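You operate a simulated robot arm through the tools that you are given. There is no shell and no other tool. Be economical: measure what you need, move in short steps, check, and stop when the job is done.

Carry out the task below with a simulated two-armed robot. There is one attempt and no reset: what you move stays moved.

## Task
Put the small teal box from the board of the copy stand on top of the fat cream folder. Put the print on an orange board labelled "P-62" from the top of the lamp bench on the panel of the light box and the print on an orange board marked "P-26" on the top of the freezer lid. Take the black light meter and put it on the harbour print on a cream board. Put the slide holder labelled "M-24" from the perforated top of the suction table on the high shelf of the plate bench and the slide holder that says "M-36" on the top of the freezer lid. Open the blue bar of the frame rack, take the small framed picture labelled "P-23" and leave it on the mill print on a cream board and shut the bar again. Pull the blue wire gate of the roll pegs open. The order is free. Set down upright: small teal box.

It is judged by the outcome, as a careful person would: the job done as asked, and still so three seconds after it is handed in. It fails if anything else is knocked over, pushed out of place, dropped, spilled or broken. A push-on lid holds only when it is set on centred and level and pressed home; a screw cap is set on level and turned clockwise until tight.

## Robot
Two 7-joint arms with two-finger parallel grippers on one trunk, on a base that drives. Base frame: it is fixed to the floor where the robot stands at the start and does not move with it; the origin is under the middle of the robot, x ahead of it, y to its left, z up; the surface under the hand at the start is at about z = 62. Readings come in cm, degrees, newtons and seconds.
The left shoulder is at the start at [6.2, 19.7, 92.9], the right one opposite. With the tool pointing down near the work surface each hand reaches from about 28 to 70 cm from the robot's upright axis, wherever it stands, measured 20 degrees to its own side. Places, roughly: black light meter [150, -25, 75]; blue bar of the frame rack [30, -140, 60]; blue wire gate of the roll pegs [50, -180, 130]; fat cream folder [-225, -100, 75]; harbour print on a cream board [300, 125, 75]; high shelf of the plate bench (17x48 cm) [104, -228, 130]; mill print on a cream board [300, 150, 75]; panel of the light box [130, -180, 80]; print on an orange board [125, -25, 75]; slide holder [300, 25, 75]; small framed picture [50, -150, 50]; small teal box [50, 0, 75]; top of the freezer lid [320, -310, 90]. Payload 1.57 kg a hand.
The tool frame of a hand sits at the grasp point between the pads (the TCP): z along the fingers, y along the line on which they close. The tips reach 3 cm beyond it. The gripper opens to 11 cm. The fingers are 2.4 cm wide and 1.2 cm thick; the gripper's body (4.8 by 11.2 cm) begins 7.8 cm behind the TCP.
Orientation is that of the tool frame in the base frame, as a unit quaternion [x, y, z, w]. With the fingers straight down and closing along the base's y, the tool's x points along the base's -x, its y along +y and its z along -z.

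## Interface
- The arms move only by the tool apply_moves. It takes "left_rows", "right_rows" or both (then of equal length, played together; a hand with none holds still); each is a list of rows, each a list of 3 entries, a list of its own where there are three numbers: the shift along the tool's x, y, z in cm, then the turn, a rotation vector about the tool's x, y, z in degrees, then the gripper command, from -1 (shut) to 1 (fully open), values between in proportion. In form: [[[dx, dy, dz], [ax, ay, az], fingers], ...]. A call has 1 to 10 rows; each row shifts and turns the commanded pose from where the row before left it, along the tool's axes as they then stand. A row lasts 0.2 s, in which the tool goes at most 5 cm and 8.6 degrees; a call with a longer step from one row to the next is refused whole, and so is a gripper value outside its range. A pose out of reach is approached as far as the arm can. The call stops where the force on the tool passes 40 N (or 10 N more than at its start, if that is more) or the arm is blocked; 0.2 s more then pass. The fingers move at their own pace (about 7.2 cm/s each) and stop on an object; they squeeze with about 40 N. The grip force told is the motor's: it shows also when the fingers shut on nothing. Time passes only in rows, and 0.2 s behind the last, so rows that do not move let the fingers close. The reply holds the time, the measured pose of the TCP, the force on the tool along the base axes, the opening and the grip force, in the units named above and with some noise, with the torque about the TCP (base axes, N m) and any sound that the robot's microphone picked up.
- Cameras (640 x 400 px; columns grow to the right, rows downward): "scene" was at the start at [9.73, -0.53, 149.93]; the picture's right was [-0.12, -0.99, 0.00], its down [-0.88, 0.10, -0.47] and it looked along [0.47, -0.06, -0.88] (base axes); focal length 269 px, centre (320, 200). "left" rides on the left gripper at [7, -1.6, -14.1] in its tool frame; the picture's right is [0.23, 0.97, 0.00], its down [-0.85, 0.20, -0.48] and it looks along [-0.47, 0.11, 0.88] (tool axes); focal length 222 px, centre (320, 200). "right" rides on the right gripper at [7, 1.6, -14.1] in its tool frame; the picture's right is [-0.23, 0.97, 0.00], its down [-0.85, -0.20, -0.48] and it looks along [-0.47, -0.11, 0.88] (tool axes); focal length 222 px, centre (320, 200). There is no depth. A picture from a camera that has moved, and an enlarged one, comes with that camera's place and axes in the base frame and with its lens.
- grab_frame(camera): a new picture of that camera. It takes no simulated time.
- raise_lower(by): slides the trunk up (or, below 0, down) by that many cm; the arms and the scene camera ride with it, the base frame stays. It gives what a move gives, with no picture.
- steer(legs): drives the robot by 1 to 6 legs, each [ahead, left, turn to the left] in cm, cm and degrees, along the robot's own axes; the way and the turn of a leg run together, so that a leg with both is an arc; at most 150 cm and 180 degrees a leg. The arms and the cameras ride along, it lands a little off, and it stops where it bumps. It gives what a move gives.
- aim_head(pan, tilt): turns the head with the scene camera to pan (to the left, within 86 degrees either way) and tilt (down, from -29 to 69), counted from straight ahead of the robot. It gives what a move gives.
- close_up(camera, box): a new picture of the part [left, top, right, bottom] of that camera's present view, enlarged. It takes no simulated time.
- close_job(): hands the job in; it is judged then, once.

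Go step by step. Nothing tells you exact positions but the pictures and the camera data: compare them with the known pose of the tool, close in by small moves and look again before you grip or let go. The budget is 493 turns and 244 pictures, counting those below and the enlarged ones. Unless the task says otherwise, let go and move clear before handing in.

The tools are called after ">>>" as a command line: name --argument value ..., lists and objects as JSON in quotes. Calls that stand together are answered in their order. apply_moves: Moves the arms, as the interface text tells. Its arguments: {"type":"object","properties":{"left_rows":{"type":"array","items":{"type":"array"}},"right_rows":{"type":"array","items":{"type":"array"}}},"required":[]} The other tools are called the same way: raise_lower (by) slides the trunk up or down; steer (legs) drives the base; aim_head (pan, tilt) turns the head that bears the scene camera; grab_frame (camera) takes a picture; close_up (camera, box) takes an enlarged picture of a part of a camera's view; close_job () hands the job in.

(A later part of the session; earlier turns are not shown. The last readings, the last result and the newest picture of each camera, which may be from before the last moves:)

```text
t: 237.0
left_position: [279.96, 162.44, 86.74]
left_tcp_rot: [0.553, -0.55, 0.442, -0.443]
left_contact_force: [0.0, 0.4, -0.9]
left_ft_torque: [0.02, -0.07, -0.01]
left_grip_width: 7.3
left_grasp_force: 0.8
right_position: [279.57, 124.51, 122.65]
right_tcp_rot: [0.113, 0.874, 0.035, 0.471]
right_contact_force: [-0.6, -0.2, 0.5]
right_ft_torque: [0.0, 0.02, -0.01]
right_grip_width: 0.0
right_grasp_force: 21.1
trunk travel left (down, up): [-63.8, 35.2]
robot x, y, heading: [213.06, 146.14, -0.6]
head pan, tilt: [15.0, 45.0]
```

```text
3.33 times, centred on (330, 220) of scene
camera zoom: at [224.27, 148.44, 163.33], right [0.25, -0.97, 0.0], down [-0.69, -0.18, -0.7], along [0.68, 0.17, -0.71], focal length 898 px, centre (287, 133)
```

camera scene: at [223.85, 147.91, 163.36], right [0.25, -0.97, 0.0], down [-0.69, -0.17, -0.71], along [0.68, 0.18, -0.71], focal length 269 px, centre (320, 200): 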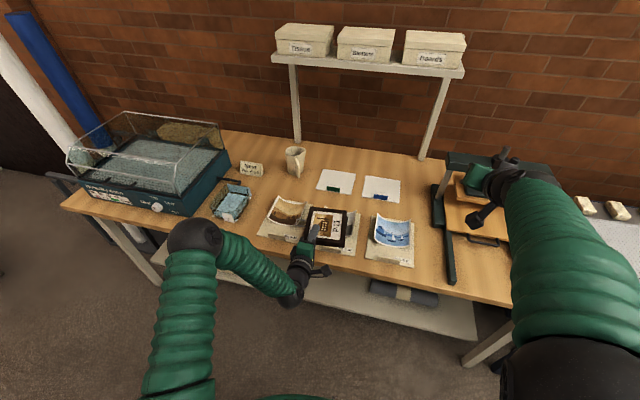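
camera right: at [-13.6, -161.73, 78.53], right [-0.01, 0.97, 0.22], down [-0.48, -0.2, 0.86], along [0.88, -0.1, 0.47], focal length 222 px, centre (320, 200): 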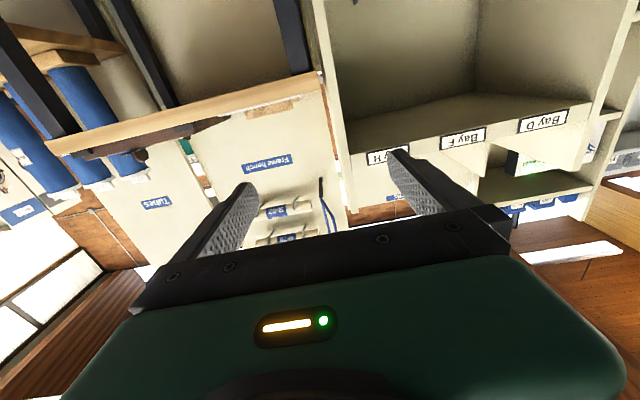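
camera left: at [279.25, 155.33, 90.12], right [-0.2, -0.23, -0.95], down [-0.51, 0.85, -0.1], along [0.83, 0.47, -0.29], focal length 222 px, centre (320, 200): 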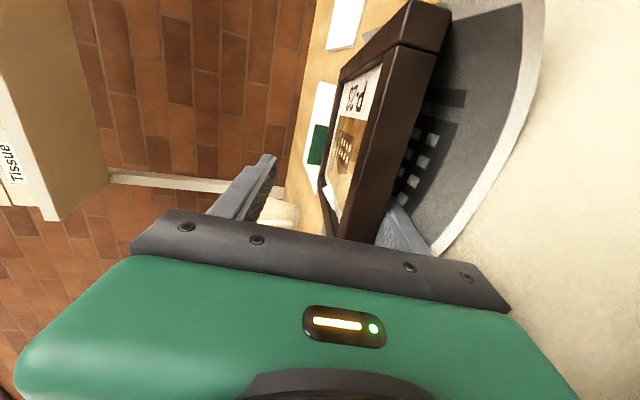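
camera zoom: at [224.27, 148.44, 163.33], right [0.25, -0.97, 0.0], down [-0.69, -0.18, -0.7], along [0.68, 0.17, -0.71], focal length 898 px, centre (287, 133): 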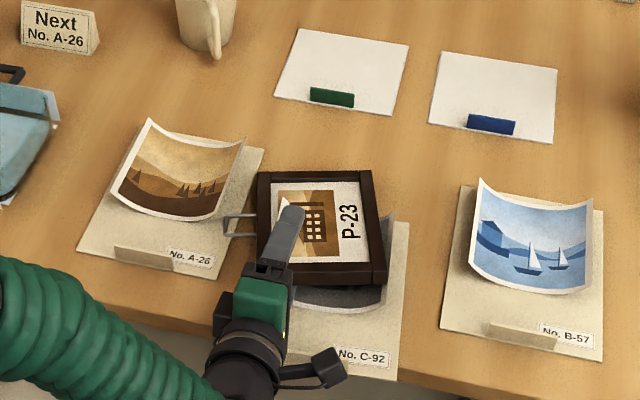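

The print board itself was dragged about 6 cm with the frame. I push forward again to bring frame and board back together.

>>> apply_moves --left_rows '[[[0, -0.3, 2], [0, 0, 0], 0.3], [[0, -0.3, 2], [0, 0, 0], 0.3], [[0, -0.3, 2], [0, 0, 0], 0.3], [[0, 0, 0], [0, 0, 0], 0.3]]'

>>> close_up --camera "scene" --box '[250, 160, 410, 280]'

>>> grab_frame --camera "left"

```text
t: 238.0
left_position: [286.22, 162.27, 86.12]
left_tcp_rot: [0.553, -0.551, 0.441, -0.443]
left_contact_force: [0.0, -0.4, -0.6]
left_ft_torque: [-0.01, -0.07, 0.02]
left_grip_width: 7.28
left_grasp_force: 0.8
right_position: [279.38, 124.54, 122.55]
right_tcp_rot: [0.113, 0.874, 0.036, 0.472]
right_contact_force: [0.1, 0.6, -0.1]
right_ft_torque: [0.01, 0.03, -0.02]
right_grip_width: 0.0
right_grasp_force: 21.7
trunk travel left (down, up): [-63.8, 35.2]
robot x, y, heading: [212.85, 146.23, -0.9]
head pan, tilt: [15.0, 45.0]
```

```text
3.33 times, centred on (330, 220) of scene
camera zoom: at [224.26, 148.45, 163.34], right [0.25, -0.97, 0.0], down [-0.69, -0.18, -0.71], along [0.68, 0.17, -0.71], focal length 898 px, centre (287, 133)
```

zoom: 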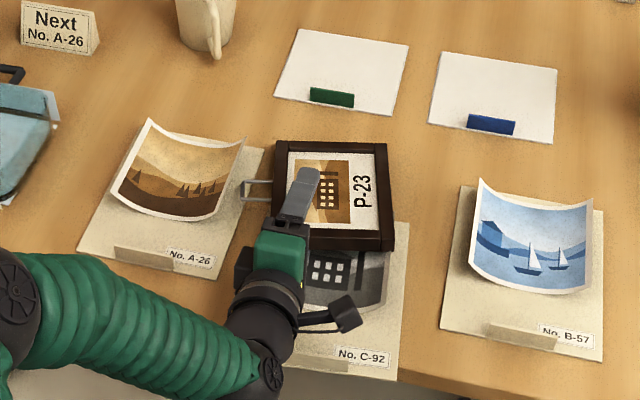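

```text
139 pictures are left
camera left: at [272.68, 155.17, 90.84], right [-0.21, -0.23, -0.95], down [-0.51, 0.85, -0.09], along [0.83, 0.47, -0.3], focal length 222 px, centre (320, 200)
```

left: 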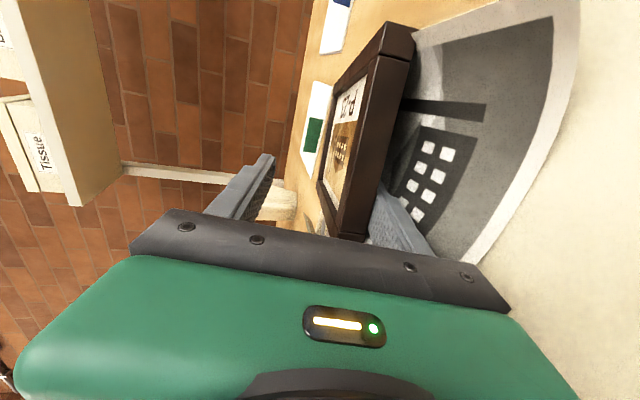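

The frame is slipping off the finger partly each time. I first push the board forward again by pressing the lower finger lightly on the print and moving ahead.

>>> apply_moves --left_rows '[[[0, 0.8, 0.2], [0, 0, 0], 0.3], [[0, 0.4, 0.1], [0, 0, 0], 0.3], [[0, 0, 0], [0, 0, 0], 0.3]]'

```text
t: 238.8
left_position: [286.35, 162.28, 85.2]
left_tcp_rot: [0.552, -0.549, 0.443, -0.445]
left_contact_force: [-1.5, -0.6, 9.6]
left_ft_torque: [-0.03, -0.17, -0.03]
left_grip_width: 6.38
left_grasp_force: 0.1
right_position: [279.28, 124.46, 122.62]
right_tcp_rot: [0.113, 0.873, 0.036, 0.472]
right_contact_force: [-0.1, -0.3, 0.4]
right_ft_torque: [-0.02, -0.01, 0.0]
right_grip_width: 0.01
right_grasp_force: 21.3
trunk travel left (down, up): [-63.8, 35.2]
robot x, y, heading: [212.72, 146.2, -1.0]
head pan, tilt: [15.0, 45.0]
```

>>> apply_moves --left_rows '[[[0, -0.3, 1.5], [0, 0, 0], 0.3], [[0, -0.3, 1.5], [0, 0, 0], 0.3], [[0, -0.3, 1.5], [0, 0, 0], 0.3], [[0, -0.3, 1.5], [0, 0, 0], 0.3], [[0, -0.3, 1.5], [0, 0, 0], 0.3], [[0, 0, 0], [0, 0, 0], 0.3]]'

>>> close_up --camera "scene" --box '[250, 160, 410, 280]'

```text
t: 240.2
left_position: [293.84, 162.38, 85.09]
left_tcp_rot: [0.552, -0.549, 0.443, -0.444]
left_contact_force: [-4.5, -0.5, 12.2]
left_ft_torque: [-0.06, -0.18, -0.07]
left_grip_width: 6.08
left_grasp_force: 0.0
right_position: [279.18, 124.35, 122.7]
right_tcp_rot: [0.113, 0.874, 0.037, 0.472]
right_contact_force: [-0.7, -0.9, 0.1]
right_ft_torque: [0.02, 0.01, -0.01]
right_grip_width: 0.0
right_grasp_force: 21.9
trunk travel left (down, up): [-63.8, 35.2]
robot x, y, heading: [212.97, 146.49, -0.6]
head pan, tilt: [15.0, 45.0]
```

```text
3.33 times, centred on (330, 220) of scene
camera zoom: at [223.75, 148.34, 163.39], right [0.25, -0.97, 0.0], down [-0.68, -0.17, -0.71], along [0.69, 0.18, -0.71], focal length 898 px, centre (287, 133)
```

zoom: 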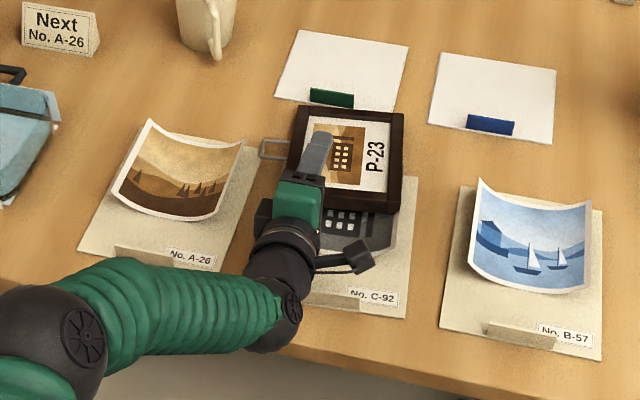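

The board is back in place — it was my finger pressing on the print that dragged it. Now I lift the finger clear of the print and withdraw along the tool axis without pressing.

>>> apply_moves --left_rows '[[[0, -1.3, 0], [0, 0, 0], 0.3], [[0, -0.4, 0], [0, 0, 0], 0.3], [[0, 0, -3], [0, 0, 0], 0.3], [[0, 0, -3], [0, 0, 0], 0.3], [[0, 0, 0], [0, 0, 0], 0.3]]'

>>> close_up --camera "scene" --box '[250, 160, 410, 280]'

```text
t: 241.4
left_position: [288.35, 162.39, 88.01]
left_tcp_rot: [0.552, -0.551, 0.441, -0.444]
left_contact_force: [-0.2, 0.6, -1.4]
left_ft_torque: [-0.05, 0.05, -0.02]
left_grip_width: 7.33
left_grasp_force: 1.2
right_position: [279.55, 124.56, 122.63]
right_tcp_rot: [0.111, 0.874, 0.037, 0.471]
right_contact_force: [0.2, 0.8, -0.4]
right_ft_torque: [0.0, -0.02, 0.03]
right_grip_width: 0.0
right_grasp_force: 21.0
trunk travel left (down, up): [-63.8, 35.2]
robot x, y, heading: [213.27, 146.19, -0.7]
head pan, tilt: [15.0, 45.0]
```

```text
3.33 times, centred on (330, 220) of scene
camera zoom: at [224.34, 148.48, 163.33], right [0.25, -0.97, 0.0], down [-0.69, -0.18, -0.7], along [0.68, 0.17, -0.71], focal length 898 px, centre (287, 133)
```

zoom: 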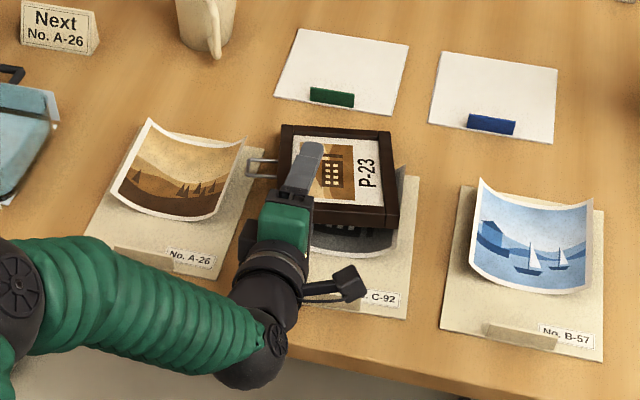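

The board stays now. I keep withdrawing.

>>> apply_moves --left_rows '[[[0, 0, -3], [0, 0, 0], 0.3], [[0, 0, 0], [0, 0, 0], 0.3]]'

>>> close_up --camera "scene" --box '[250, 160, 410, 280]'

>>> grab_frame --camera "left"

```text
t: 242.0
left_position: [285.25, 162.37, 88.56]
left_tcp_rot: [0.553, -0.55, 0.441, -0.443]
left_contact_force: [-0.9, -1.2, -1.2]
left_ft_torque: [-0.03, 0.05, -0.03]
left_grip_width: 7.31
left_grasp_force: 1.2
right_position: [279.48, 124.62, 122.53]
right_tcp_rot: [0.112, 0.874, 0.037, 0.472]
right_contact_force: [0.2, -0.5, 0.2]
right_ft_torque: [0.01, 0.0, -0.02]
right_grip_width: 0.0
right_grasp_force: 21.3
trunk travel left (down, up): [-63.8, 35.2]
robot x, y, heading: [213.06, 146.29, -0.6]
head pan, tilt: [15.0, 45.0]
```

```text
3.33 times, centred on (330, 220) of scene
camera zoom: at [224.3, 148.47, 163.33], right [0.25, -0.97, 0.0], down [-0.69, -0.18, -0.7], along [0.68, 0.17, -0.71], focal length 898 px, centre (287, 133)
```

zoom: 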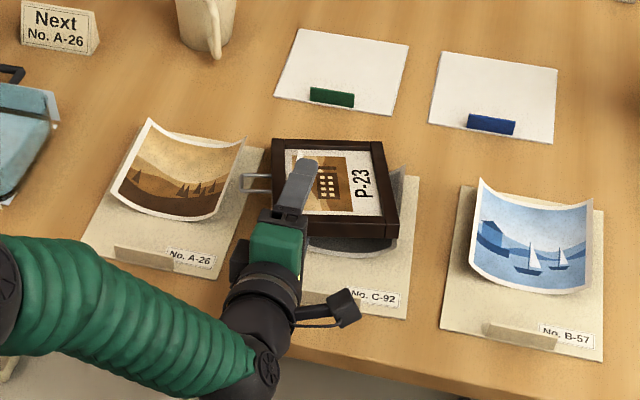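

```text
135 pictures are left
camera left: at [271.73, 155.24, 93.22], right [-0.21, -0.23, -0.95], down [-0.51, 0.85, -0.09], along [0.83, 0.47, -0.3], focal length 222 px, centre (320, 200)
```

left: 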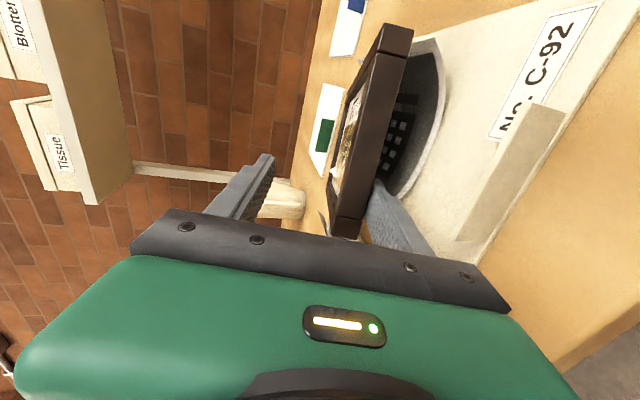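

>>> apply_moves --left_rows '[[[0, 0, -4.8], [0, 0, 0], 0.3], [[0, 0, 0], [0, 0, 0], 0.3]]'

>>> close_up --camera "scene" --box '[250, 160, 410, 280]'

```text
t: 242.6
left_position: [280.55, 162.48, 89.61]
left_tcp_rot: [0.552, -0.55, 0.443, -0.442]
left_contact_force: [-0.2, -1.7, -1.6]
left_ft_torque: [0.0, 0.06, 0.01]
left_grip_width: 7.29
left_grasp_force: 1.4
right_position: [279.45, 124.57, 122.5]
right_tcp_rot: [0.113, 0.874, 0.036, 0.472]
right_contact_force: [0.3, -0.2, -0.1]
right_ft_torque: [-0.01, 0.0, 0.0]
right_grip_width: 0.01
right_grasp_force: 21.4
trunk travel left (down, up): [-63.8, 35.2]
robot x, y, heading: [212.82, 146.09, -0.8]
head pan, tilt: [15.0, 45.0]
```

```text
3.33 times, centred on (330, 220) of scene
camera zoom: at [224.3, 148.48, 163.33], right [0.25, -0.97, 0.0], down [-0.69, -0.18, -0.7], along [0.68, 0.17, -0.71], focal length 898 px, centre (287, 133)
```

zoom: 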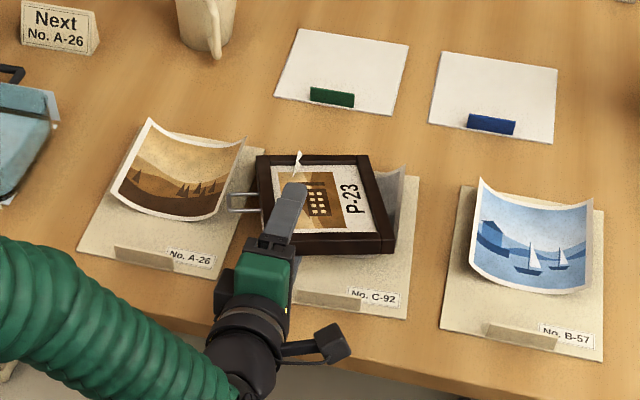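

The finger is almost out from under the near edge. I lower slightly and pull back the last bit.

>>> apply_moves --left_rows '[[[0, 1.5, 0.3], [0, 0, 0], 0.3], [[0, 1.0, -3.5], [0, 0, 0], 0.3], [[0, 1.0, -4.5], [0, 0, 0], 0.3], [[0, 0, 0], [0, 0, 0], 0.3]]'

>>> close_up --camera "scene" --box '[250, 160, 410, 280]'

```text
t: 243.6
left_position: [272.58, 162.08, 87.75]
left_tcp_rot: [0.552, -0.551, 0.441, -0.444]
left_contact_force: [-0.1, -0.2, -2.6]
left_ft_torque: [-0.04, 0.07, -0.01]
left_grip_width: 7.25
left_grasp_force: 0.7
right_position: [279.4, 124.52, 122.58]
right_tcp_rot: [0.112, 0.874, 0.036, 0.472]
right_contact_force: [-0.1, -0.1, 0.6]
right_ft_torque: [0.02, 0.01, -0.01]
right_grip_width: 0.0
right_grasp_force: 21.1
trunk travel left (down, up): [-63.8, 35.2]
robot x, y, heading: [212.56, 146.16, -0.7]
head pan, tilt: [15.0, 45.0]
```

```text
3.33 times, centred on (330, 220) of scene
camera zoom: at [224.27, 148.47, 163.34], right [0.25, -0.97, 0.0], down [-0.69, -0.18, -0.7], along [0.68, 0.17, -0.71], focal length 898 px, centre (287, 133)
```

zoom: 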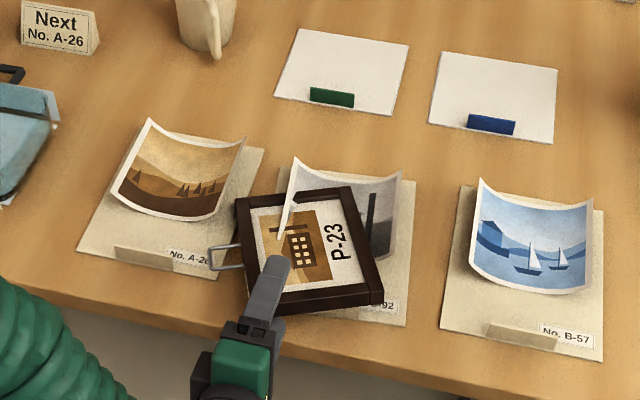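

The frame rides on the finger without slipping. New approach: re-grip, pitch steeply, stand its far edge on the print, and re-grip only by its last 2 cm before laying it down.

>>> apply_moves --left_rows '[[[0, 0, 0], [0, 0, 0], -1], [[0, 0, 0], [0, 0, 0], -1], [[0, 0, 0], [0, 0, 0], -1], [[0, -4, -1], [0, 0, 0], -1], [[0, -4, -1], [0, 0, 0], -1], [[0, -4, -1], [0, 0, 0], -1], [[0, -4, -1], [0, 0, 0], -1], [[0, 0, 0], [-8.5, 0, 0], -1], [[0, 0, 0], [-8.5, 0, 0], -1], [[0, 0, 0], [-8.5, 0, 0], -1]]'

>>> apply_moves --left_rows '[[[0, 0, 0], [-8.5, 0, 0], -1], [[0, 0, 0], [-8.5, 0, 0], -1], [[0, 0, 0], [0, 0, 0], -1]]'

>>> grab_frame --camera "scene"

>>> grab_frame --camera "left"

```text
t: 245.8
left_position: [272.04, 161.98, 104.13]
left_tcp_rot: [0.636, -0.634, 0.31, -0.311]
left_contact_force: [0.2, -0.2, 0.6]
left_ft_torque: [0.02, 0.01, 0.02]
left_grip_width: 0.0
left_grasp_force: 21.4
right_position: [279.27, 124.41, 122.62]
right_tcp_rot: [0.112, 0.874, 0.038, 0.472]
right_contact_force: [-0.2, 1.0, -0.4]
right_ft_torque: [0.01, 0.01, 0.0]
right_grip_width: 0.01
right_grasp_force: 21.1
trunk travel left (down, up): [-63.8, 35.2]
robot x, y, heading: [212.63, 145.88, -0.7]
head pan, tilt: [15.0, 45.0]
```

```text
t: 246.6
left_position: [272.35, 162.97, 104.21]
left_tcp_rot: [0.67, -0.66, 0.23, -0.249]
left_contact_force: [0.1, 0.4, 0.4]
left_ft_torque: [-0.01, 0.03, 0.02]
left_grip_width: 0.0
left_grasp_force: 20.8
left hand out of reach, approached as far as the arm can: row 2
right_position: [279.36, 124.53, 122.5]
right_tcp_rot: [0.113, 0.874, 0.036, 0.471]
right_contact_force: [-0.5, -0.7, 0.2]
right_ft_torque: [0.03, -0.02, 0.0]
right_grip_width: 0.0
right_grasp_force: 21.5
trunk travel left (down, up): [-63.8, 35.2]
robot x, y, heading: [212.93, 146.15, -0.7]
head pan, tilt: [15.0, 45.0]
```

```text
132 pictures are left
camera scene: at [224.18, 148.45, 163.34], right [0.25, -0.97, 0.0], down [-0.69, -0.18, -0.71], along [0.68, 0.17, -0.71], focal length 269 px, centre (320, 200)
```

scene: 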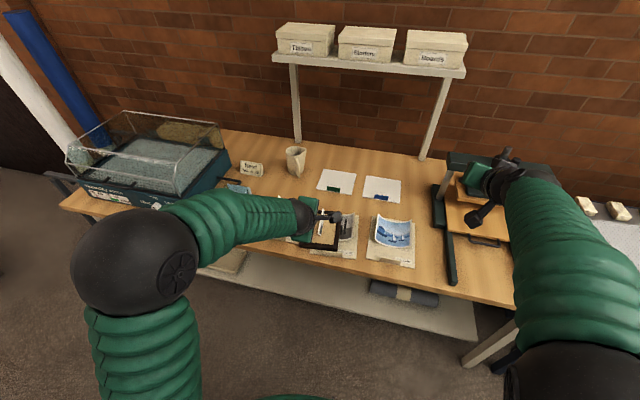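

```text
131 pictures are left
camera left: at [264.74, 155.51, 116.01], right [-0.75, -0.23, -0.62], down [-0.48, 0.84, 0.26], along [0.46, 0.49, -0.74], focal length 222 px, centre (320, 200)
```

left: 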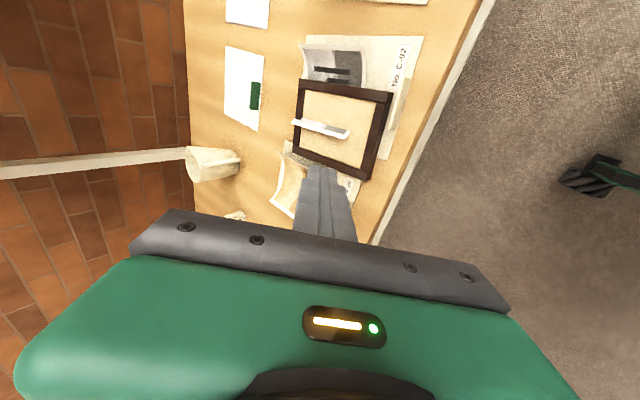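

The fingers closed on nothing: the frame was already lying free on the print. I zoom to see how it lies.

>>> apply_moves --left_rows '[[[-4, 0, -4], [0, 0, 0], -1], [[-4, 0, -4], [0, 0, 0], -1], [[0, 0, 0], [0, 0, 0], -1]]'

>>> close_up --camera "scene" --box '[270, 190, 390, 280]'

>>> close_up --camera "left" --box '[240, 20, 480, 200]'

```text
refused: row 1 steps farther than a row can; nothing moved
```

```text
4.44 times, centred on (330, 235) of scene
camera zoom: at [224.18, 148.45, 163.34], right [0.25, -0.97, 0.0], down [-0.69, -0.18, -0.71], along [0.68, 0.17, -0.71], focal length 1197 px, centre (276, 44)
```

zoom: 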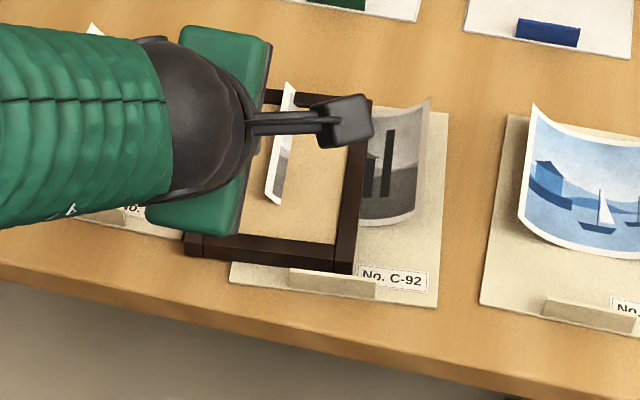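

```text
2.22 times, centred on (360, 110) of left
camera zoom: at [264.74, 155.51, 116.01], right [-0.75, -0.23, -0.62], down [-0.48, 0.84, 0.26], along [0.46, 0.49, -0.74], focal length 494 px, centre (231, 400)
```

zoom: 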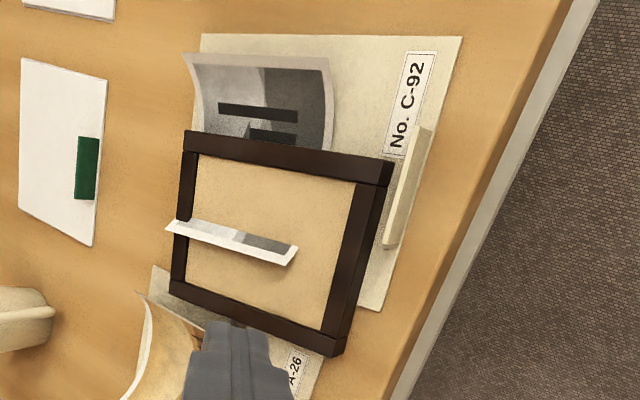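

The frame landed face down, offset about (−4,+5) from the board's middle. I'll poke a closed fingertip into its recessed back and slide it to the middle of the mill board.

>>> apply_moves --left_rows '[[[0.1, 0.2, 4.5], [0, 0, 0], -1], [[0.1, 0.2, 4.5], [0, 0, 0], -1], [[0.1, 0.2, 4.5], [0, 0, 0], -1], [[0.1, 0.2, 4.5], [0, 0, 0], -1], [[0.1, 0.2, 4.5], [0, 0, 0], -1], [[0, 0.2, 3], [0, 0, 0], -1], [[0, 0, 0], [0, 0, 0], -1]]'

>>> close_up --camera "left" --box '[160, 0, 560, 250]'

>>> close_up --camera "scene" --box '[270, 190, 390, 280]'

```text
t: 248.0
left_position: [287.95, 163.05, 85.27]
left_tcp_rot: [0.668, -0.658, 0.237, -0.255]
left_contact_force: [-5.2, 0.1, 15.1]
left_ft_torque: [-0.15, 0.01, -0.05]
left_grip_width: 0.01
left_grasp_force: 21.4
right_position: [279.05, 124.44, 122.82]
right_tcp_rot: [0.111, 0.874, 0.038, 0.472]
right_contact_force: [0.4, 0.1, -0.5]
right_ft_torque: [0.01, 0.02, 0.01]
right_grip_width: 0.01
right_grasp_force: 21.3
trunk travel left (down, up): [-63.8, 35.2]
robot x, y, heading: [212.51, 146.28, -0.5]
head pan, tilt: [15.0, 45.0]
stopped in row 7 (left hand): the force on the tool passed its limit at 47 N (the readings are from after the stop); the commanded pose is now the measured one
```

```text
1.60 times, centred on (360, 125) of left
camera zoom: at [279.99, 155.63, 96.96], right [-0.73, -0.23, -0.64], down [-0.48, 0.84, 0.25], along [0.48, 0.49, -0.73], focal length 355 px, centre (256, 320)
```

zoom: 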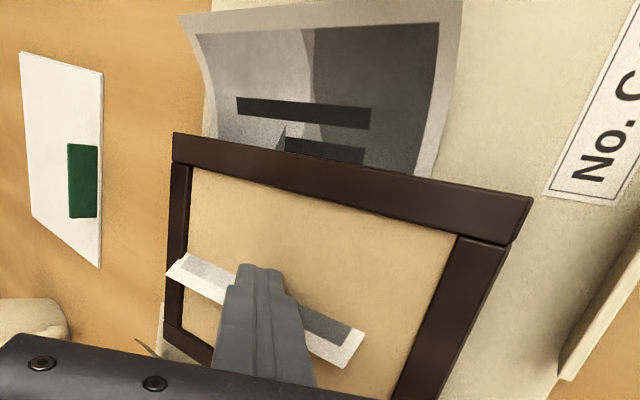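

```text
4.44 times, centred on (330, 235) of scene
camera zoom: at [223.71, 148.37, 163.38], right [0.25, -0.97, 0.0], down [-0.68, -0.18, -0.71], along [0.69, 0.18, -0.71], focal length 1197 px, centre (276, 44)
```

zoom: 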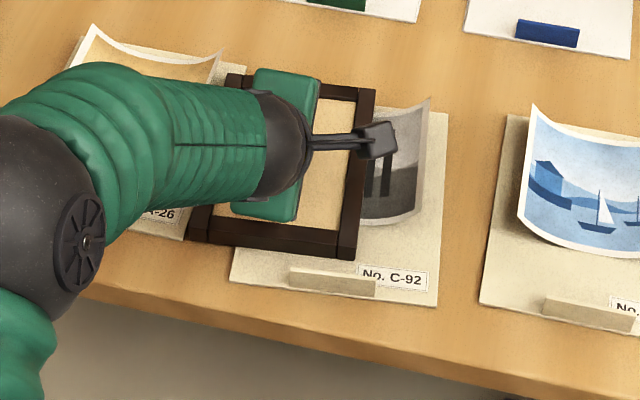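

The bench is about 5 cm higher than I assumed (frame back at z≈82). The fingertip is in the recess; I lift 0.3 cm and slide −y until the bar is pushed over.

>>> apply_moves --left_rows '[[[0, -0.2, -0.25], [0, 0, 0], -1], [[1.5, 0, 0], [0, 0, 0], -1], [[1.5, 0, 0], [0, 0, 0], -1], [[1.5, 0, 0], [0, 0, 0], -1], [[1.5, 0, 0], [0, 0, 0], -1], [[1.5, 0, 0], [0, 0, 0], -1], [[0, 0, 0], [0, 0, 0], -1]]'

>>> close_up --camera "left" --box '[160, 0, 560, 250]'

>>> close_up --camera "scene" --box '[270, 190, 390, 280]'

```text
t: 249.6
left_position: [288.1, 155.77, 85.26]
left_tcp_rot: [0.668, -0.658, 0.236, -0.254]
left_contact_force: [-1.2, 4.4, 11.4]
left_ft_torque: [0.02, -0.11, 0.03]
left_grip_width: 0.0
left_grasp_force: 21.2
right_position: [279.09, 124.64, 122.83]
right_tcp_rot: [0.112, 0.873, 0.035, 0.473]
right_contact_force: [0.6, 1.3, 0.2]
right_ft_torque: [-0.02, 0.01, 0.01]
right_grip_width: 0.01
right_grasp_force: 21.0
trunk travel left (down, up): [-63.8, 35.2]
robot x, y, heading: [212.46, 145.86, -0.7]
head pan, tilt: [15.0, 45.0]
```

```text
1.60 times, centred on (360, 125) of left
camera zoom: at [280.2, 148.29, 97.0], right [-0.73, -0.23, -0.64], down [-0.48, 0.84, 0.25], along [0.48, 0.49, -0.73], focal length 355 px, centre (256, 320)
```

zoom: 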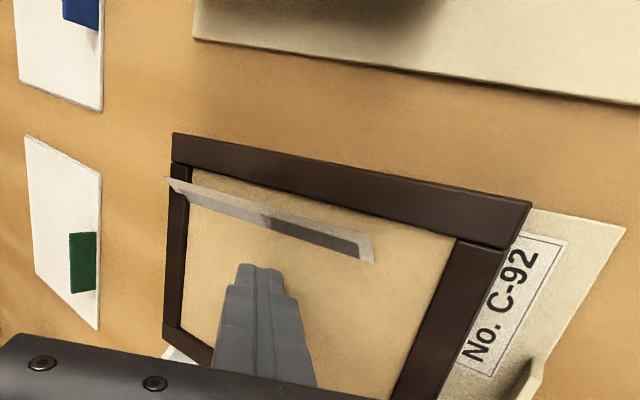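

```text
4.44 times, centred on (330, 235) of scene
camera zoom: at [223.95, 148.5, 163.37], right [0.25, -0.97, 0.0], down [-0.69, -0.18, -0.71], along [0.68, 0.17, -0.71], focal length 1197 px, centre (276, 44)
```

zoom: 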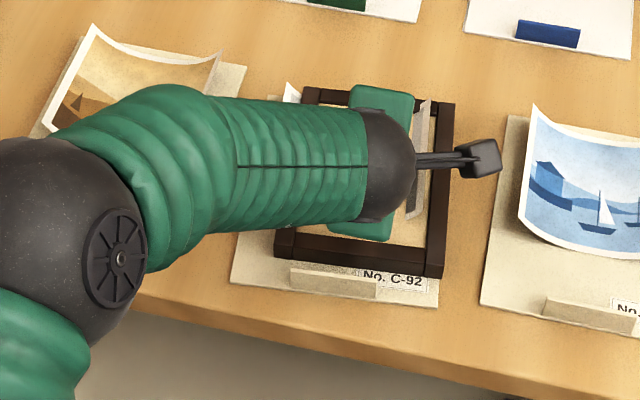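

The frame slides with the fingertip while the board stays. I nudge it back +2.5 in y and +3 in x to centre it.

>>> apply_moves --left_rows '[[[-1.25, 0, 0], [0, 0, 0], -1], [[-1.25, 0, 0], [0, 0, 0], -1], [[0, -1.15, 0.95], [0, 0, 0], -1], [[0, -1.15, 0.95], [0, 0, 0], -1], [[0, 0, 0], [0, 0, 0], -1], [[0, 0, -4], [0, 0, 0], -1], [[0, 0, -4], [0, 0, 0], -1], [[0, 0, -4], [0, 0, 0], -1], [[-2, 0, -4], [0, 0, 0], -1], [[-2, 0, -4], [0, 0, 0], -1]]'

>>> close_up --camera "scene" --box '[270, 190, 390, 280]'

>>> grab_frame --camera "left"

```text
t: 251.8
left_position: [277.46, 161.27, 100.54]
left_tcp_rot: [0.667, -0.659, 0.235, -0.254]
left_contact_force: [-1.1, 0.5, 0.0]
left_ft_torque: [0.01, -0.02, 0.01]
left_grip_width: 0.01
left_grasp_force: 20.9
right_position: [279.05, 124.64, 122.84]
right_tcp_rot: [0.112, 0.873, 0.037, 0.473]
right_contact_force: [0.2, 0.0, 0.3]
right_ft_torque: [-0.01, -0.02, 0.01]
right_grip_width: 0.0
right_grasp_force: 21.1
trunk travel left (down, up): [-63.8, 35.2]
robot x, y, heading: [212.75, 145.88, -0.7]
head pan, tilt: [15.0, 45.0]
```

```text
4.44 times, centred on (330, 235) of scene
camera zoom: at [223.85, 148.49, 163.37], right [0.25, -0.97, 0.0], down [-0.69, -0.18, -0.71], along [0.69, 0.17, -0.71], focal length 1197 px, centre (276, 44)
```

zoom: 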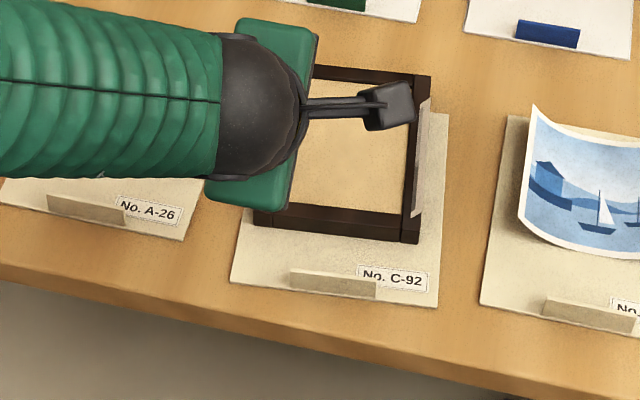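

```text
123 pictures are left
camera left: at [269.68, 153.89, 112.26], right [-0.73, -0.23, -0.64], down [-0.48, 0.84, 0.25], along [0.48, 0.49, -0.73], focal length 222 px, centre (320, 200)
```

left: 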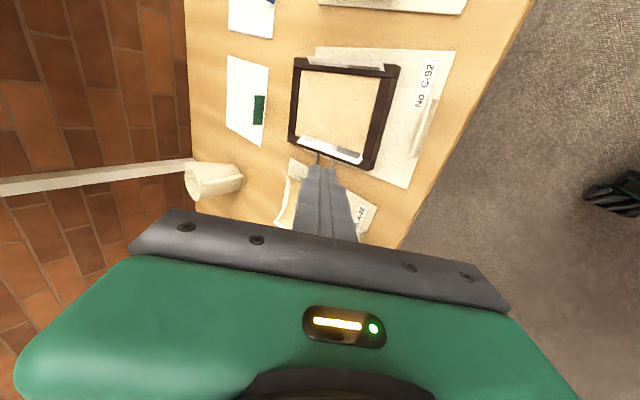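

P-23 now lies on the mill print. I reorient both hands toward pointing down for the next jobs.

>>> apply_moves --left_rows '[[[0, 0, -4], [0, 0, 8.5], -1], [[0, 0, -4], [0, 0, 8.5], -1], [[0, 0, 0], [0, 0, 8.5], -1], [[0, 0, 0], [0, 0, 8.5], -1], [[0, 0, 0], [0, 0, 8.5], 0], [[0, 0, 0], [0, 0, 8.5], 0], [[0, 0, 0], [0, 0, 8.5], 0], [[0, 0, 0], [0, 0, 8.5], 0], [[0, 0, 0], [0, 0, 8.5], 0], [[0, 0, 0], [0, 0, 8.5], 0]]' --right_rows '[[[0, 0, 0], [0, 0, 0], 0], [[0, 0, 0], [0, 8, 0], 0], [[0, 0, 0], [0, 8, 0], 0], [[0, 0, 0], [0, 8, 0], 0], [[0, 0, 0], [0, 8, 0], 0], [[0, 0, 0], [0, 8, 0], 0], [[0, 0, 0], [0, 8, 0], 0], [[0, 0, 0], [0, 8, 0], 0], [[0, 0, 0], [5, 0, -4.6], 0], [[0, 0, 0], [5, 0, -4.6], 0]]'

>>> apply_moves --left_rows '[[[0, 0, 0], [0, 0, 5], 0], [[0, 0, 0], [0, 8, 0], 0], [[0, 0, 0], [0, 8, 0], 0], [[0, 0, 0], [0, 8, 0], 0], [[0, 0, 0], [0, 8, 0], 0], [[0, 0, 0], [0, 8, 0], 0]]'

>>> close_up --camera "scene" --box '[220, 160, 460, 310]'

```text
t: 254.0
left_position: [272.77, 161.62, 106.52]
left_tcp_rot: [-0.046, 0.937, -0.002, 0.345]
left_contact_force: [-0.9, 0.2, -0.8]
left_ft_torque: [0.01, 0.0, 0.0]
left_grip_width: 5.51
left_grasp_force: 0.1
right_position: [273.6, 125.39, 119.66]
right_tcp_rot: [0.002, 1.0, -0.003, 0.007]
right_contact_force: [-0.1, -0.1, -0.3]
right_ft_torque: [-0.01, 0.02, 0.03]
right_grip_width: 5.5
right_grasp_force: 0.0
right hand out of reach, approached as far as the arm can: row 7, 8
trunk travel left (down, up): [-63.8, 35.2]
robot x, y, heading: [213.06, 145.8, -0.8]
head pan, tilt: [15.0, 45.0]
```

```text
t: 255.4
left_position: [272.81, 161.41, 106.41]
left_tcp_rot: [-0.01, 1.0, 0.009, 0.001]
left_contact_force: [-0.3, -1.1, 0.5]
left_ft_torque: [-0.02, 0.03, -0.04]
left_grip_width: 5.5
left_grasp_force: 0.0
right_position: [273.76, 125.46, 119.56]
right_tcp_rot: [0.002, 1.0, -0.003, 0.005]
right_contact_force: [-0.1, -0.1, 0.2]
right_ft_torque: [0.0, 0.02, -0.01]
right_grip_width: 5.5
right_grasp_force: 0.1
trunk travel left (down, up): [-63.8, 35.2]
robot x, y, heading: [213.3, 146.18, -0.7]
head pan, tilt: [15.0, 45.0]
```

```text
2.67 times, centred on (340, 235) of scene
camera zoom: at [224.57, 148.35, 163.32], right [0.25, -0.97, 0.0], down [-0.69, -0.18, -0.7], along [0.68, 0.18, -0.71], focal length 718 px, centre (267, 107)
```

zoom: 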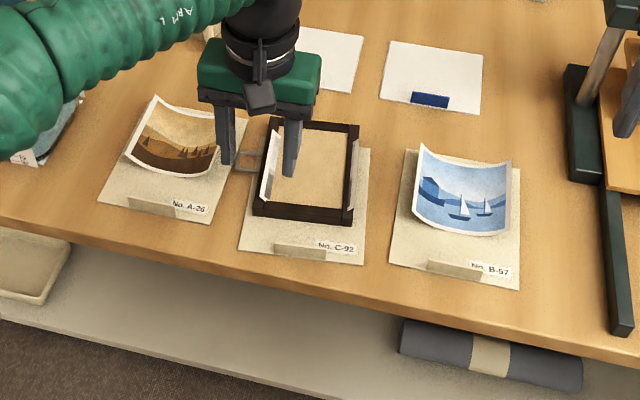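

Both hands point down and P-23 sits on the mill print. Now I turn around and go to the lamp bench for the light meter.

>>> steer --legs '[[-10, 0, 0], [0, 0, 90], [0, 0, 90.7], [0, 120, 0], [0, 45, 0]]'

>>> aim_head --pan 0 --tilt 45

>>> grab_frame --camera "scene"

```text
t: 272.2
left_position: [137.14, -31.57, 106.59]
left_tcp_rot: [1.0, -0.002, -0.004, 0.014]
left_contact_force: [0.3, -0.7, 0.3]
left_ft_torque: [0.0, 0.01, -0.01]
left_grip_width: 5.52
left_grasp_force: 0.0
right_position: [137.23, 4.59, 119.52]
right_tcp_rot: [1.0, -0.015, -0.007, 0.0]
right_contact_force: [-0.2, -0.6, -0.8]
right_ft_torque: [-0.01, -0.01, 0.01]
right_grip_width: 5.49
right_grasp_force: 0.1
trunk travel left (down, up): [-63.8, 35.2]
robot x, y, heading: [197.44, -18.85, 177.8]
head pan, tilt: [15.0, 45.0]
```

```text
t: 272.9
left_position: [137.3, -31.87, 106.71]
left_tcp_rot: [1.0, -0.001, -0.005, 0.012]
left_contact_force: [0.6, 0.4, 0.0]
left_ft_torque: [-0.02, 0.0, 0.02]
left_grip_width: 5.52
left_grasp_force: 0.0
right_position: [137.45, 4.24, 119.81]
right_tcp_rot: [1.0, -0.016, -0.007, -0.001]
right_contact_force: [-0.5, 0.6, 0.4]
right_ft_torque: [-0.03, 0.0, -0.03]
right_grip_width: 5.48
right_grasp_force: 0.1
trunk travel left (down, up): [-63.8, 35.2]
robot x, y, heading: [197.37, -18.48, 177.8]
head pan, tilt: [0.0, 45.0]
```

```text
121 pictures are left
camera scene: at [185.77, -17.26, 163.33], right [0.04, 1.0, 0.0], down [0.71, -0.03, -0.7], along [-0.7, 0.02, -0.71], focal length 269 px, centre (320, 200)
```

scene: 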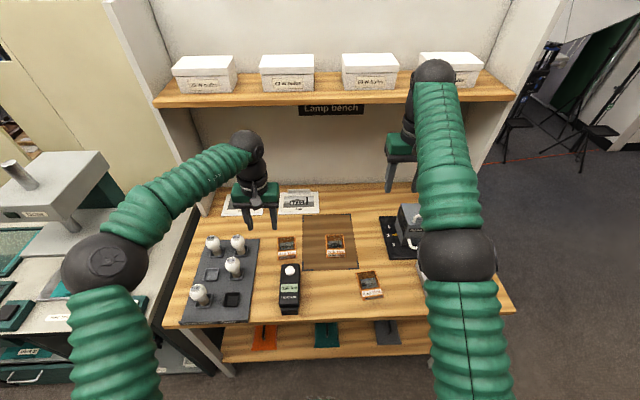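

I see three small orange-board prints and the black light meter on the lamp bench. I zoom in.

>>> close_up --camera "scene" --box '[250, 210, 410, 320]'

```text
3.64 times, centred on (330, 265) of scene
camera zoom: at [185.77, -17.26, 163.33], right [0.04, 1.0, 0.0], down [0.71, -0.03, -0.7], along [-0.7, 0.02, -0.71], focal length 979 px, centre (284, -36)
```

zoom: 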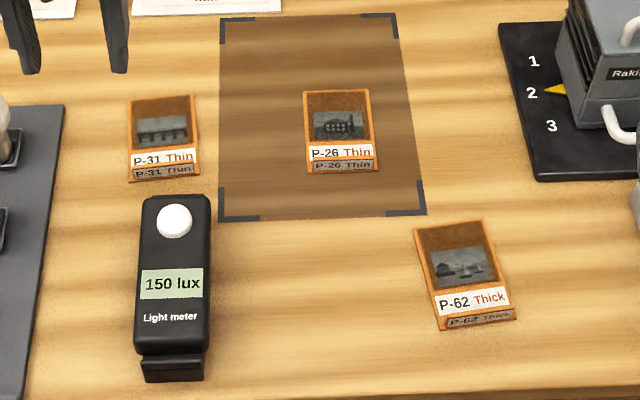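

I turn square, move 5 cm closer, and bring the left hand over the meter to measure with its camera.

>>> steer --legs '[[5, 0, 2.2]]'

>>> apply_moves --left_rows '[[[3.7, -1.8, 2.5], [0, 0, 0], 1], [[3.7, -1.8, 2.5], [0, 0, 0], 1], [[3.6, -1.8, 2.5], [0, 0, 0], 1], [[0, 0, 0], [0, 0, 0], 1]]'

>>> grab_frame --camera "left"

>>> close_up --camera "scene" --box '[230, 190, 430, 320]'

```text
t: 273.9
left_position: [133.6, -34.49, 107.12]
left_tcp_rot: [1.0, 0.018, -0.009, 0.01]
left_contact_force: [-0.5, 0.8, 0.5]
left_ft_torque: [0.0, -0.02, 0.01]
left_grip_width: 5.49
left_grasp_force: 0.1
right_position: [132.49, 1.53, 120.18]
right_tcp_rot: [1.0, 0.004, -0.01, -0.003]
right_contact_force: [1.3, 0.2, 0.0]
right_ft_torque: [-0.01, 0.06, -0.02]
right_grip_width: 5.49
right_grasp_force: 0.1
trunk travel left (down, up): [-63.8, 35.2]
robot x, y, heading: [192.8, -18.47, -179.8]
head pan, tilt: [0.0, 45.0]
```

```text
t: 274.9
left_position: [143.73, -29.41, 98.93]
left_tcp_rot: [1.0, 0.018, -0.006, 0.01]
left_contact_force: [-0.4, 0.1, -0.2]
left_ft_torque: [0.03, -0.03, 0.0]
left_grip_width: 11.01
left_grasp_force: 0.0
right_position: [131.61, 1.38, 119.99]
right_tcp_rot: [1.0, 0.004, -0.007, -0.003]
right_contact_force: [-0.7, 0.2, 0.6]
right_ft_torque: [0.03, -0.01, -0.02]
right_grip_width: 5.51
right_grasp_force: 0.1
trunk travel left (down, up): [-63.8, 35.2]
robot x, y, heading: [192.43, -18.56, -179.4]
head pan, tilt: [0.0, 45.0]
```

```text
119 pictures are left
camera left: at [150.74, -27.3, 112.97], right [0.26, -0.96, 0.02], down [-0.84, -0.22, 0.49], along [-0.47, -0.14, -0.87], focal length 222 px, centre (320, 200)
```

left: 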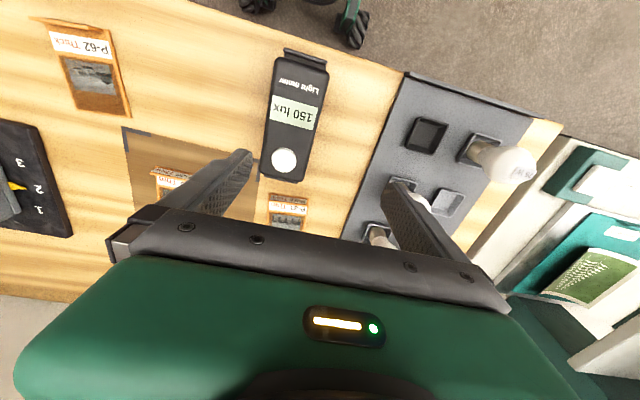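

```text
3.08 times, centred on (330, 255) of scene
camera zoom: at [180.88, -18.21, 163.34], right [0.0, 1.0, 0.0], down [0.71, 0.0, -0.71], along [-0.71, 0.0, -0.71], focal length 829 px, centre (289, 31)
```

zoom: 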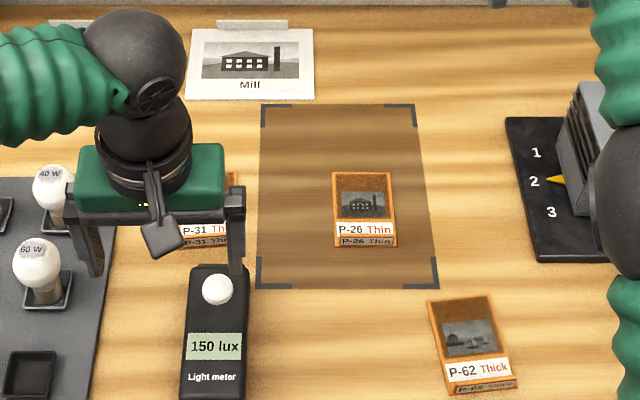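

Triangulated: meter centre ≈(144.8,-25.7), top z≈85, bench ≈79. I align and descend.

>>> apply_moves --left_rows '[[[1.1, -3.7, 0], [0, 0, 0], 1], [[0, 0, 4], [0, 0, 0], 1], [[0, 0, 4], [0, 0, 0], 1], [[0, 0, 4], [0, 0, 0], 1], [[0, 0, 0], [0, 0, 0], 1]]'

>>> grab_frame --camera "left"

```text
t: 276.1
left_position: [144.92, -25.69, 86.71]
left_tcp_rot: [1.0, 0.017, -0.006, 0.01]
left_contact_force: [0.8, 0.3, -0.5]
left_ft_torque: [0.0, 0.01, 0.0]
left_grip_width: 11.01
left_grasp_force: 0.1
right_position: [131.69, 1.54, 119.89]
right_tcp_rot: [1.0, 0.004, -0.007, -0.002]
right_contact_force: [-0.3, 0.0, -0.4]
right_ft_torque: [-0.03, -0.01, -0.01]
right_grip_width: 5.47
right_grasp_force: 0.0
trunk travel left (down, up): [-63.8, 35.2]
robot x, y, heading: [192.57, -18.33, -179.8]
head pan, tilt: [0.0, 45.0]
```

```text
117 pictures are left
camera left: at [151.89, -23.54, 100.76], right [0.26, -0.96, 0.02], down [-0.84, -0.22, 0.49], along [-0.47, -0.14, -0.87], focal length 222 px, centre (320, 200)
```

left: 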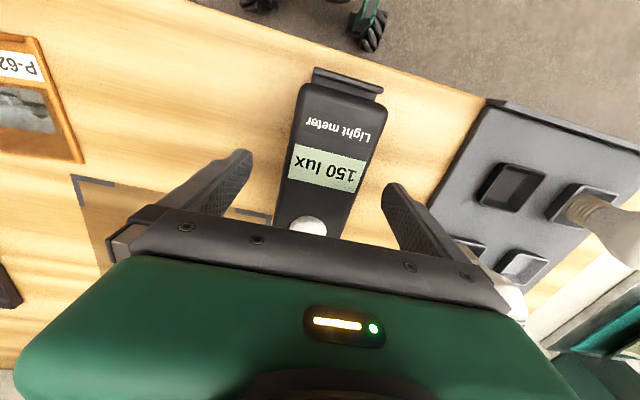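

Centred. I lower 3.2 cm more and grip.

>>> apply_moves --left_rows '[[[0, 0, 1.7], [0, 0, 0], 1], [[0, 0, 1.5], [0, 0, 0], 1], [[0, 0, 0], [0, 0, 0], -1], [[0, 0, 0], [0, 0, 0], -1], [[0, 0, 0], [0, 0, 0], -1], [[0, 0, 0], [0, 0, 0], -1]]'

>>> apply_moves --left_rows '[[[0, 0, -3], [0, 0, 0], -1], [[0, 0, -4], [0, 0, 0], -1], [[0, 0, -4], [0, 0, 0], -1], [[0, 0, -4], [0, 0, 0], -1], [[0, 0, 0], [0, 0, 0], -1]]'

```text
t: 277.5
left_position: [144.6, -25.63, 83.64]
left_tcp_rot: [1.0, 0.018, -0.006, 0.011]
left_contact_force: [-0.3, 0.0, 0.9]
left_ft_torque: [0.11, 0.08, -0.1]
left_grip_width: 6.17
left_grasp_force: 40.0
right_position: [131.65, 1.39, 119.97]
right_tcp_rot: [1.0, 0.006, -0.008, -0.002]
right_contact_force: [0.1, 0.3, 0.6]
right_ft_torque: [0.03, 0.03, -0.02]
right_grip_width: 5.5
right_grasp_force: 0.1
trunk travel left (down, up): [-63.8, 35.2]
robot x, y, heading: [192.22, -18.55, -179.9]
head pan, tilt: [0.0, 45.0]
```

```text
t: 278.7
left_position: [144.77, -25.48, 98.45]
left_tcp_rot: [1.0, 0.019, -0.005, 0.011]
left_contact_force: [-0.3, -0.7, -2.2]
left_ft_torque: [-0.02, -0.02, -0.01]
left_grip_width: 6.17
left_grasp_force: 40.2
right_position: [131.6, 1.46, 119.97]
right_tcp_rot: [1.0, 0.004, -0.008, -0.003]
right_contact_force: [0.1, -0.9, 0.5]
right_ft_torque: [0.03, -0.01, -0.03]
right_grip_width: 5.52
right_grasp_force: 0.1
trunk travel left (down, up): [-63.8, 35.2]
robot x, y, heading: [192.21, -18.37, -179.8]
head pan, tilt: [0.0, 45.0]
```

Meter in hand. Now the right hand goes over P-26; the left moves up and aside.

>>> apply_moves --left_rows '[[[3, 2, -3], [0, 0, 0], -1], [[3, 2, -3], [0, 0, 0], -1], [[0, 2, 0], [0, 0, 0], -1], [[0, 0, 0], [0, 0, 0], -1], [[0, 0, 0], [0, 0, 0], -1], [[0, 0, 0], [0, 0, 0], -1]]' --right_rows '[[[-2.6, 3.6, 0], [0, 0, 0], 1], [[-2.7, 3.7, 0], [0, 0, 0], 1], [[0, 3.6, 3], [0, 0, 0], 1], [[0, 0, 5], [0, 0, 0], 1], [[0, 0, 5], [0, 0, 0], 1], [[0, 0, 5], [0, 0, 0], 1]]'

>>> apply_moves --right_rows '[[[0, 0, 4], [0, 0, 0], 1], [[0, 0, 0], [0, 0, 0], 1]]'

>>> grab_frame --camera "right"

>>> close_up --camera "scene" --box '[230, 190, 430, 320]'

```text
t: 280.1
left_position: [150.96, -31.06, 104.62]
left_tcp_rot: [1.0, 0.018, -0.005, 0.011]
left_contact_force: [-0.4, -0.5, -0.6]
left_ft_torque: [0.03, -0.03, 0.02]
left_grip_width: 6.17
left_grasp_force: 40.7
right_position: [125.55, -6.7, 102.87]
right_tcp_rot: [1.0, 0.004, -0.005, -0.003]
right_contact_force: [-0.4, -0.3, -0.4]
right_ft_torque: [0.0, -0.04, 0.0]
right_grip_width: 10.98
right_grasp_force: 0.1
right hand out of reach, approached as far as the arm can: row 1, 2, 3, 4, 5, 6
trunk travel left (down, up): [-63.8, 35.2]
robot x, y, heading: [192.24, -18.21, -179.8]
head pan, tilt: [0.0, 45.0]
```

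```text
t: 280.7
left_position: [151.03, -31.06, 104.58]
left_tcp_rot: [1.0, 0.019, -0.006, 0.01]
left_contact_force: [-0.3, 0.8, -1.7]
left_ft_torque: [0.02, 0.0, -0.01]
left_grip_width: 6.17
left_grasp_force: 39.2
right_position: [124.94, -6.82, 99.27]
right_tcp_rot: [1.0, 0.004, -0.007, -0.004]
right_contact_force: [0.1, 0.5, 0.1]
right_ft_torque: [-0.01, -0.02, -0.02]
right_grip_width: 10.98
right_grasp_force: 0.0
right hand out of reach, approached as far as the arm can: row 1
trunk travel left (down, up): [-63.8, 35.2]
robot x, y, heading: [192.45, -18.75, -179.9]
head pan, tilt: [0.0, 45.0]
```

```text
116 pictures are left
camera right: at [132.07, -8.35, 113.31], right [-0.22, -0.98, 0.0], down [-0.85, 0.19, 0.49], along [-0.48, 0.11, -0.87], focal length 222 px, centre (320, 200)
```

right: 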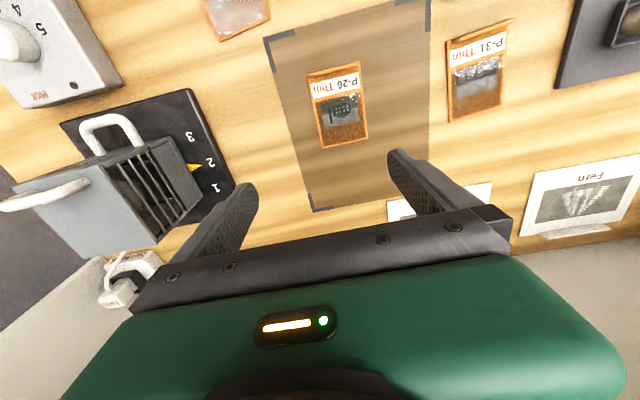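

```text
3.08 times, centred on (330, 255) of scene
camera zoom: at [180.82, -18.26, 163.33], right [0.0, 1.0, 0.0], down [0.71, 0.0, -0.7], along [-0.7, 0.0, -0.71], focal length 829 px, centre (289, 31)
```

zoom: 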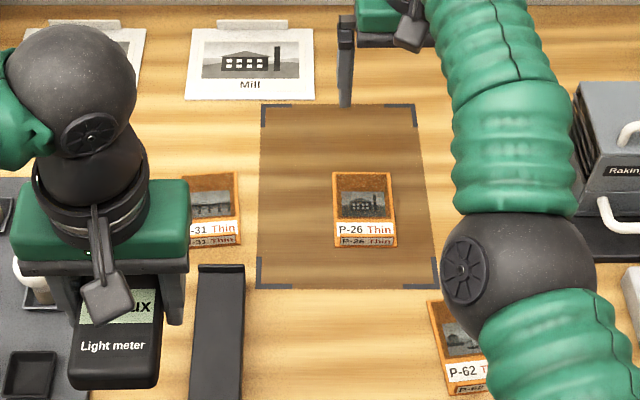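

P-26 is at about (127.3,-9.6). I move over it and descend partway.

>>> apply_moves --right_rows '[[[2.4, 2.8, 2], [0, 0, 0], 1], [[0, 0, 4], [0, 0, 0], 1], [[0, 0, 4], [0, 0, 0], 1], [[0, 0, 0], [0, 0, 0], 1]]'

>>> grab_frame --camera "right"

```text
t: 281.7
left_position: [151.14, -31.09, 104.7]
left_tcp_rot: [1.0, 0.018, -0.006, 0.009]
left_contact_force: [-0.4, 1.0, -2.0]
left_ft_torque: [-0.03, -0.01, 0.01]
left_grip_width: 6.14
left_grasp_force: 40.3
right_position: [124.7, -9.95, 89.34]
right_tcp_rot: [1.0, 0.004, -0.007, -0.003]
right_contact_force: [0.0, 0.4, -1.1]
right_ft_torque: [0.03, 0.06, 0.01]
right_grip_width: 11.0
right_grasp_force: 0.0
right hand out of reach, approached as far as the arm can: row 1
trunk travel left (down, up): [-63.8, 35.2]
robot x, y, heading: [192.43, -18.3, -179.5]
head pan, tilt: [0.0, 45.0]
```

```text
114 pictures are left
camera right: at [131.92, -11.63, 103.35], right [-0.22, -0.98, 0.0], down [-0.85, 0.19, 0.49], along [-0.48, 0.11, -0.87], focal length 222 px, centre (320, 200)
```

right: 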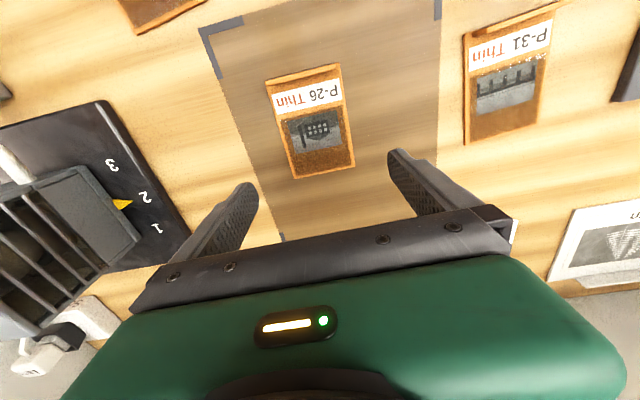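

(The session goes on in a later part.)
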